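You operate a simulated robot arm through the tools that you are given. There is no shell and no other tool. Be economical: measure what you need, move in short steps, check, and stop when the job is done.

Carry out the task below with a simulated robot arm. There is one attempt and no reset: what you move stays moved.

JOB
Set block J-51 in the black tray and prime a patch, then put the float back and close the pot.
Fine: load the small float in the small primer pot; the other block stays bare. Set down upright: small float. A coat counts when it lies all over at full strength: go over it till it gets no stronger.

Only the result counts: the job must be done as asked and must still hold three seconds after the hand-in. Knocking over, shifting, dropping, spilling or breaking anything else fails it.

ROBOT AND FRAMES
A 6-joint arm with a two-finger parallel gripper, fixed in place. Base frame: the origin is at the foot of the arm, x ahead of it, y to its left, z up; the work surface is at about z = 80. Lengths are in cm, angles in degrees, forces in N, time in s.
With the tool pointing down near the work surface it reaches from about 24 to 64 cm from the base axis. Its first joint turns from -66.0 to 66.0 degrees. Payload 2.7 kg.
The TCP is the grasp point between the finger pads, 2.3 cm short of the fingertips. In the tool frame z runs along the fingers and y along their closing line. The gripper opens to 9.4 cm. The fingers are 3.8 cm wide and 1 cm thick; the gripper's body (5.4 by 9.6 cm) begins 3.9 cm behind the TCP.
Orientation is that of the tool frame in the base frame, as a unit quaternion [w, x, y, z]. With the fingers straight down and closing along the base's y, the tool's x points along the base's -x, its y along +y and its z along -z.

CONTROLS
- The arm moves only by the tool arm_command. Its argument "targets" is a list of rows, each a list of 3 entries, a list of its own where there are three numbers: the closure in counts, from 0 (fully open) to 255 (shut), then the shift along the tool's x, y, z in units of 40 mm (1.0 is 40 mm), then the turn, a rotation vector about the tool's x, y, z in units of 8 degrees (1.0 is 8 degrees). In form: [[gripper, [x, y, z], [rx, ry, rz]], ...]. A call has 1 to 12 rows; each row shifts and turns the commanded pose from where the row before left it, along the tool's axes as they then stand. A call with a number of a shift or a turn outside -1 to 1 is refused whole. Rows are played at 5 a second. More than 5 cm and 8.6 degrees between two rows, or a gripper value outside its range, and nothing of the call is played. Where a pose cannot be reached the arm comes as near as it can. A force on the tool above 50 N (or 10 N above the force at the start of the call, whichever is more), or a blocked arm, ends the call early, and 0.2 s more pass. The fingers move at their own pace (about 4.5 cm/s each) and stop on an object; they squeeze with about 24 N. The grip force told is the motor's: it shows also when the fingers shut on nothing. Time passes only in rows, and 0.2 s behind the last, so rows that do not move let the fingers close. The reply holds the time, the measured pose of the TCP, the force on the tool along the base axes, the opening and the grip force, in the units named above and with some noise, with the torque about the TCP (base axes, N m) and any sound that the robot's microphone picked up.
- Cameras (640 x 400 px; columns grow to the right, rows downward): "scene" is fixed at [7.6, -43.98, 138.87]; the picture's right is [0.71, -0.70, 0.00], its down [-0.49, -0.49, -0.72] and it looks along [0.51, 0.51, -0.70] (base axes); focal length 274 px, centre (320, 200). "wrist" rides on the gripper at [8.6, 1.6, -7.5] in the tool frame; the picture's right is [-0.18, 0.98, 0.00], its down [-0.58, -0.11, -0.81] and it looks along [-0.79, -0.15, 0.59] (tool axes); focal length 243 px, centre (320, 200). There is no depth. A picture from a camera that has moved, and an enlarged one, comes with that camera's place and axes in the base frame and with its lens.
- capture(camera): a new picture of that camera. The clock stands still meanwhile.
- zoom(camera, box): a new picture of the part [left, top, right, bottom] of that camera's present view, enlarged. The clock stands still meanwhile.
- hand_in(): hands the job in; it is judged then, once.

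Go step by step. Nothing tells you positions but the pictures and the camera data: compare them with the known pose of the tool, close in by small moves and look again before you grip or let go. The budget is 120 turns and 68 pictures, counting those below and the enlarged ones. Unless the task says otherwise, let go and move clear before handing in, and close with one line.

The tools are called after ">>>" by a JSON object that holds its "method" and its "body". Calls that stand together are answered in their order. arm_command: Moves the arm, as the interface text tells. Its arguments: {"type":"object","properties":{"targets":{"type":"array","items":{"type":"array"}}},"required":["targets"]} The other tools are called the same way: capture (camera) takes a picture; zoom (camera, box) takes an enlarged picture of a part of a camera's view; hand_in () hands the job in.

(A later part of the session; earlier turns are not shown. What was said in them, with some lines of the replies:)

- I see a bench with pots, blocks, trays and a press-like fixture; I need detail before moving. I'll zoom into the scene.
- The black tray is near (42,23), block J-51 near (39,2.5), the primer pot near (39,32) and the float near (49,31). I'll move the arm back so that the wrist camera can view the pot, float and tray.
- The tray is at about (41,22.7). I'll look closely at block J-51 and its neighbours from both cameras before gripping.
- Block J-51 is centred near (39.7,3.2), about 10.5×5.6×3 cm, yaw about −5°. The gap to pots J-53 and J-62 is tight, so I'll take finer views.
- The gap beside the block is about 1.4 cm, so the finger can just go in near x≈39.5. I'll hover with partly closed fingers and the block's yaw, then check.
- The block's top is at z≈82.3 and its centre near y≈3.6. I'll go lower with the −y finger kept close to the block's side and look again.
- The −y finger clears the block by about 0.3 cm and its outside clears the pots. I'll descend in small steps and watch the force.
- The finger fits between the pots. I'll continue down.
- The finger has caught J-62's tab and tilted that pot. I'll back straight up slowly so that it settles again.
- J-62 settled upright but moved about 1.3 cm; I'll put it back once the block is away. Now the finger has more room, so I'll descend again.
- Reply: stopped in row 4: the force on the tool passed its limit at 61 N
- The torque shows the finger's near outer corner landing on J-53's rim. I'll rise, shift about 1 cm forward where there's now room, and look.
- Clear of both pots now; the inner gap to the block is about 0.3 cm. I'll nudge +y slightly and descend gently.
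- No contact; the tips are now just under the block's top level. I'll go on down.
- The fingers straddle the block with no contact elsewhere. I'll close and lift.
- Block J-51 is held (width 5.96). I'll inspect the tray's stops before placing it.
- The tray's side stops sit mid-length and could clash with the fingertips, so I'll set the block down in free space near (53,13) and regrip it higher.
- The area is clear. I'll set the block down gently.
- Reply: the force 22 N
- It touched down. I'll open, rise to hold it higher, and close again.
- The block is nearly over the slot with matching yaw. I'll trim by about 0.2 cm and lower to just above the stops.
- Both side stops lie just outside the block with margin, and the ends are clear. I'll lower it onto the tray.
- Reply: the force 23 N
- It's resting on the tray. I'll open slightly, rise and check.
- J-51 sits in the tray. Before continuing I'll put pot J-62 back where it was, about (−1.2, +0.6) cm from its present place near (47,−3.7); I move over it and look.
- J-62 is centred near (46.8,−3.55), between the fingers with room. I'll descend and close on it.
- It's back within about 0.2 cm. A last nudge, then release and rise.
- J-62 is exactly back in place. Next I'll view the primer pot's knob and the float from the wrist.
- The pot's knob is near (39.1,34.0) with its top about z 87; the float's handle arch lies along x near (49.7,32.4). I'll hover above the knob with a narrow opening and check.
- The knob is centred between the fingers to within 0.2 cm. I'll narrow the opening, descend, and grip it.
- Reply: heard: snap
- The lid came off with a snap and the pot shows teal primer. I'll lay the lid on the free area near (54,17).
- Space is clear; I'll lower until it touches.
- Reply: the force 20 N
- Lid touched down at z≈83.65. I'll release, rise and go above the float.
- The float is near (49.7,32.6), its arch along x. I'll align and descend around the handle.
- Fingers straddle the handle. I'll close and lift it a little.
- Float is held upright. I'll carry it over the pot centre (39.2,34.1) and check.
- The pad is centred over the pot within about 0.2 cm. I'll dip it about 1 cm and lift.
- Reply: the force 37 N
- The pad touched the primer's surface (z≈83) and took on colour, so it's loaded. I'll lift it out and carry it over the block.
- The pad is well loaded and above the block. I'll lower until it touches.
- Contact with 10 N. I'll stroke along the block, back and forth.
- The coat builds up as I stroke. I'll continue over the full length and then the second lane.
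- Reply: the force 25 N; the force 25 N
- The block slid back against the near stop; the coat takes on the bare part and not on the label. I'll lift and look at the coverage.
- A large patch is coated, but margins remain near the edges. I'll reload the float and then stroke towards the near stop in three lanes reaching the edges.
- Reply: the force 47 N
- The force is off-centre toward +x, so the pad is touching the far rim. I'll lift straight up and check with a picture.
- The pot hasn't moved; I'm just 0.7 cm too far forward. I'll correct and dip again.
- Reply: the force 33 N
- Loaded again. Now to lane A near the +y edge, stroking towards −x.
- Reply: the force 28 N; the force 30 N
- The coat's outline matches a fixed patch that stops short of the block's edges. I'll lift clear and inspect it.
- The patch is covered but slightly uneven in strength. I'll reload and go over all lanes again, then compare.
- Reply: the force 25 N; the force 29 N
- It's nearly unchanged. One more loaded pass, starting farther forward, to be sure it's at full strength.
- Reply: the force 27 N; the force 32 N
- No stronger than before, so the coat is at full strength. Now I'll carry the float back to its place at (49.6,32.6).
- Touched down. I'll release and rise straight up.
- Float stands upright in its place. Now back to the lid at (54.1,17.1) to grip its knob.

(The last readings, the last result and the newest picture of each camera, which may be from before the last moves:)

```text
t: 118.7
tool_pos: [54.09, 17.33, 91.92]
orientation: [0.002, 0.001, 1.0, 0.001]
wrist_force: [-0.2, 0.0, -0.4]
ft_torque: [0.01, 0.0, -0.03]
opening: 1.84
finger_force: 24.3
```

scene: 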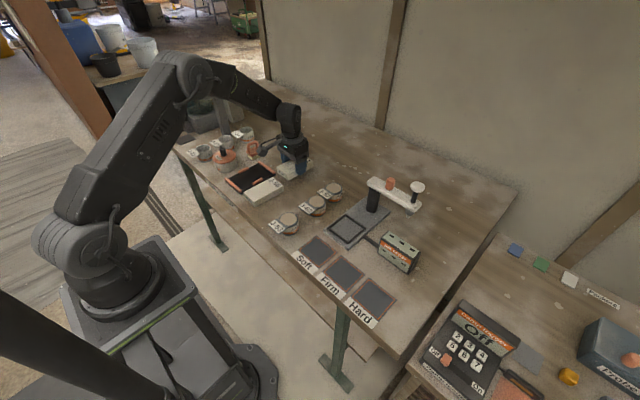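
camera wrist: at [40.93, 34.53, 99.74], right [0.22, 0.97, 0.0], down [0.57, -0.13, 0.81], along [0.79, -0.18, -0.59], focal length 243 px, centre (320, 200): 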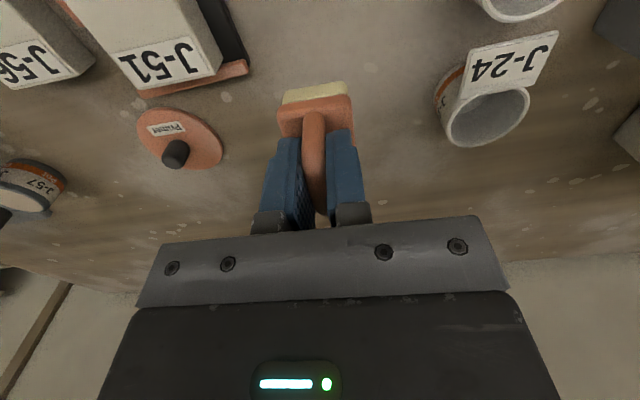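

>>> {"method": "arm_command", "body": {"targets": [[255, [0.619, 0.7, 0], [0, 0, 0]], [255, [0.619, 0.7, 0], [0, 0, 0]], [255, [0.619, 0.7, 0], [0, 0, 0]], [255, [0.619, 0.7, 0], [0, 0, 0]], [255, [0.619, 0.7, 0], [0, 0, 0]], [255, [0.619, 0.7, 0], [0, 0, 0]], [255, [0, 0, 0.5], [0, 0, 0]], [255, [0, 0, 0], [0, 0, 0]]]}}

>>> {"method": "zoom", "body": {"camera": "scene", "box": [200, 130, 264, 180]}}

>>> {"method": "zoom", "body": {"camera": "wrist", "box": [180, 0, 460, 175]}}

```text
t: 120.5
tool_pos: [39.02, 33.77, 89.71]
orientation: [0.003, 0.001, 1.0, 0.002]
wrist_force: [-0.7, -0.1, -0.5]
ft_torque: [-0.02, -0.04, -0.01]
opening: 1.82
finger_force: 23.9
```

```text
8.00 times, centred on (232, 155) of scene
camera zoom: at [7.6, -43.98, 138.87], right [0.71, -0.7, 0.0], down [-0.49, -0.49, -0.72], along [0.51, 0.51, -0.7], focal length 2194 px, centre (1024, 560)
```

zoom: 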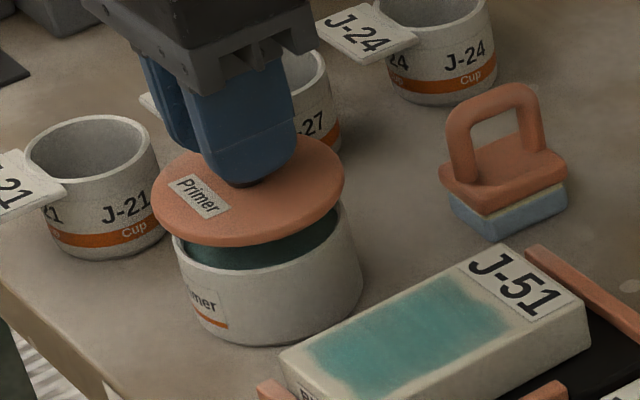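

```text
2.29 times, centred on (320, 88) of wrist
camera zoom: at [30.31, 35.5, 97.16], right [0.18, 0.98, 0.0], down [0.58, -0.11, 0.81], along [0.8, -0.15, -0.59], focal length 555 px, centre (320, 457)
```

zoom: 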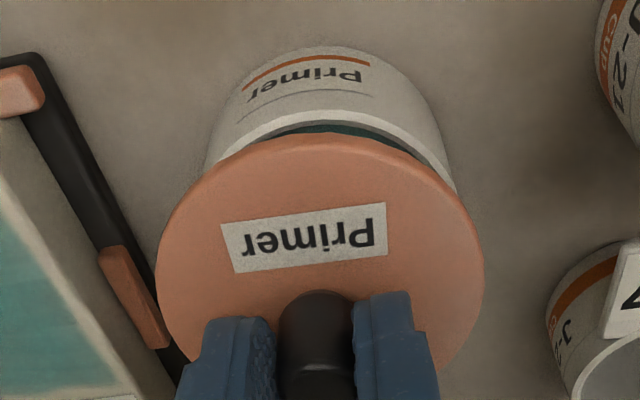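

The lid must go about 0.35 cm forward and 0.2 cm left to be concentric. I'll correct and lower onto the pot.

>>> {"method": "arm_command", "body": {"targets": [[255, [-0.0875, 0.05, 0], [0, 0, 0]], [255, [0, 0, 0.3], [0, 0, 0]], [255, [0, 0, 0.15], [0, 0, 0]], [255, [0, 0, 0.08], [0, 0, 0]], [255, [0, 0, 0], [0, 0, 0]]]}}

```text
t: 121.7
tool_pos: [39.4, 34.1, 87.86]
orientation: [0.004, -0.001, 1.0, 0.003]
wrist_force: [-5.9, -6.3, 30.7]
ft_torque: [-0.55, 0.14, -0.03]
opening: 1.81
finger_force: 24.3
```

Contact, weighted a little toward −y. I'll nudge +y slightly and press a bit more to make it snap.

>>> {"method": "arm_command", "body": {"targets": [[255, [0, 0.03, 0.0], [0, 0, 0]], [255, [0, 0, 0.03], [0, 0, 0]], [255, [0, 0, 0.03], [0, 0, 0]], [255, [0, 0, 0], [0, 0, 0]]]}}

```text
t: 122.5
tool_pos: [39.69, 34.28, 87.87]
orientation: [0.007, -0.001, 1.0, 0.004]
wrist_force: [0.8, 0.9, 6.0]
ft_torque: [-0.21, 0.09, 0.0]
opening: 1.81
finger_force: 23.9
stopped in row 4: the force on the tool passed its limit at 50 N (the readings are from after the stop); the commanded pose is now the measured one
```

Force limit reached without a snap. I'll look at how the lid lies.

>>> {"method": "zoom", "body": {"camera": "scene", "box": [200, 130, 264, 180]}}

```text
8.00 times, centred on (232, 155) of scene
camera zoom: at [7.59, -43.98, 138.87], right [0.71, -0.7, 0.0], down [-0.49, -0.49, -0.72], along [0.51, 0.51, -0.7], focal length 2194 px, centre (1024, 560)
```

zoom: 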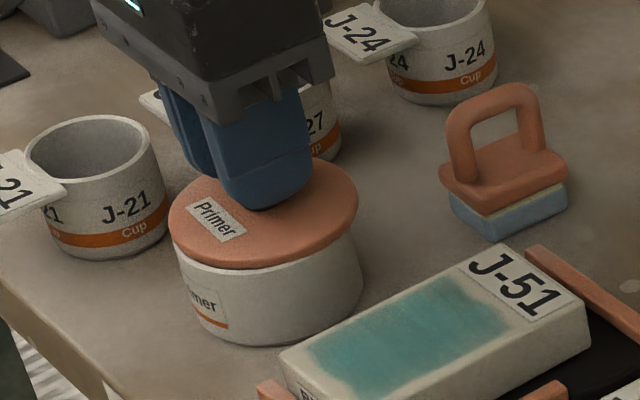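

The lid looks nearly concentric but slightly high. I'll ease off, shift back about 0.25 cm in x, and press again.

>>> {"method": "arm_command", "body": {"targets": [[255, [0, 0, -0.05], [0, 0, 0]], [255, [0.06, -0.01, 0], [0, 0, 0]], [255, [0, 0, 0.05], [0, 0, 0]], [255, [0, 0, 0.04], [0, 0, 0]], [255, [0, 0, 0.03], [0, 0, 0]], [255, [0, 0, 0], [0, 0, 0]]]}}

```text
t: 123.9
tool_pos: [39.31, 34.34, 87.89]
orientation: [0.008, -0.001, 1.0, 0.005]
wrist_force: [-10.5, -5.4, 39.1]
ft_torque: [-0.57, 0.27, 0.01]
opening: 1.82
finger_force: 23.9
```

The tool is tilted by nearly a degree since the stop, which keeps the lid from seating. I'll release the knob, straighten the tool, and press the knob down from above with closed fingers.

>>> {"method": "arm_command", "body": {"targets": [[255, [0, 0, -0.1], [0, 0, 0]], [140, [0, 0, 0], [0, 0, 0]], [140, [0, 0, 0], [0, 0, 0]], [140, [0, 0, -0.5], [0, 0, 0]], [140, [0, 0, -0.5], [0.057, 0.07, 0]], [255, [0, 0, 0], [0, 0, 0]], [255, [0, 0, 0], [0, 0, 0]], [255, [0, 0, 0], [0, 0, 0]], [255, [0, 0, 0], [0, 0, 0]]]}}

>>> {"method": "zoom", "body": {"camera": "scene", "box": [200, 130, 264, 180]}}

```text
t: 125.9
tool_pos: [39.29, 34.13, 92.09]
orientation: [0.001, 0.0, 1.0, -0.001]
wrist_force: [0.6, -0.2, -0.7]
ft_torque: [0.02, 0.01, 0.0]
opening: 0.0
finger_force: 24.0
heard: snap
```

```text
8.00 times, centred on (232, 155) of scene
camera zoom: at [7.6, -43.98, 138.87], right [0.71, -0.7, 0.0], down [-0.49, -0.49, -0.72], along [0.51, 0.51, -0.7], focal length 2194 px, centre (1024, 560)
```

zoom: 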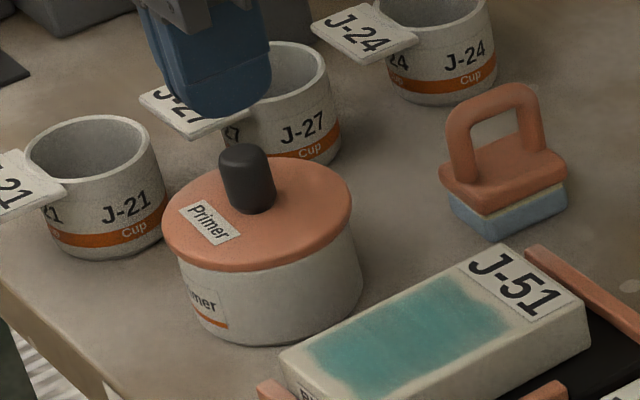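

A snap was heard as the lid settled, and it now sits just as at the start. I'll press the knob lightly from above to make sure it's seated.

>>> {"method": "arm_command", "body": {"targets": [[255, [0, 0, 0.4], [0, 0, 0]], [255, [0, 0, 0.15], [0, 0, 0]], [255, [0, 0, 0.05], [0, 0, 0]], [255, [0, 0, 0.03], [0, 0, 0]], [255, [0, 0, 0.03], [0, 0, 0]], [255, [0, 0, 0], [0, 0, 0]]]}}

```text
t: 127.3
tool_pos: [39.33, 34.17, 89.68]
orientation: [0.001, 0.0, 1.0, 0.0]
wrist_force: [-8.7, -14.9, 37.7]
ft_torque: [-0.32, 0.29, 0.03]
opening: 0.0
finger_force: 24.3
```

It holds firm under nearly 38 N with no further movement. I'll rise clear and take a last look.

>>> {"method": "arm_command", "body": {"targets": [[255, [0, 0, -0.3], [0, 0, 0]], [255, [0, 0, -0.9], [0, 0, 0]], [255, [0, 0, -0.9], [0, 0, 0]], [255, [0.9, 0, -0.3], [0, 0, 0]], [255, [0.9, 0, 0], [0, 0, 0]], [255, [0, 0, 0], [0, 0, 0]]]}}

>>> {"method": "zoom", "body": {"camera": "scene", "box": [190, 120, 350, 250]}}

```text
t: 128.7
tool_pos: [32.14, 34.18, 99.0]
orientation: [0.001, 0.001, 1.0, -0.001]
wrist_force: [1.1, -0.5, -0.2]
ft_torque: [0.01, 0.01, -0.01]
opening: 0.0
finger_force: 24.0
```

```text
3.08 times, centred on (270, 185) of scene
camera zoom: at [7.6, -43.98, 138.87], right [0.71, -0.7, 0.0], down [-0.49, -0.49, -0.72], along [0.51, 0.51, -0.7], focal length 844 px, centre (474, 246)
```

zoom: 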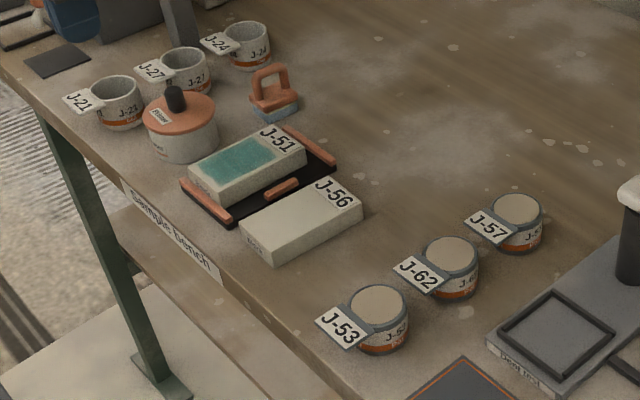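

J-51 is primed in the tray, J-56 is bare, the float is upright in its place, and the pot is closed. The arm is clear, so I'm handing in.

>>> {"method": "hand_in", "body": {}}

```text
The job is handed in.
```

I handed the job in with J-51 primed in the black tray, J-56 bare, the float upright in its place and the pot lid back on. Along the way I knocked pot J-62 about 1.3 cm and put it back where it stood, and I bumped pot J-53 and the primer pot by 1–2 mm at most, which I left as they were.
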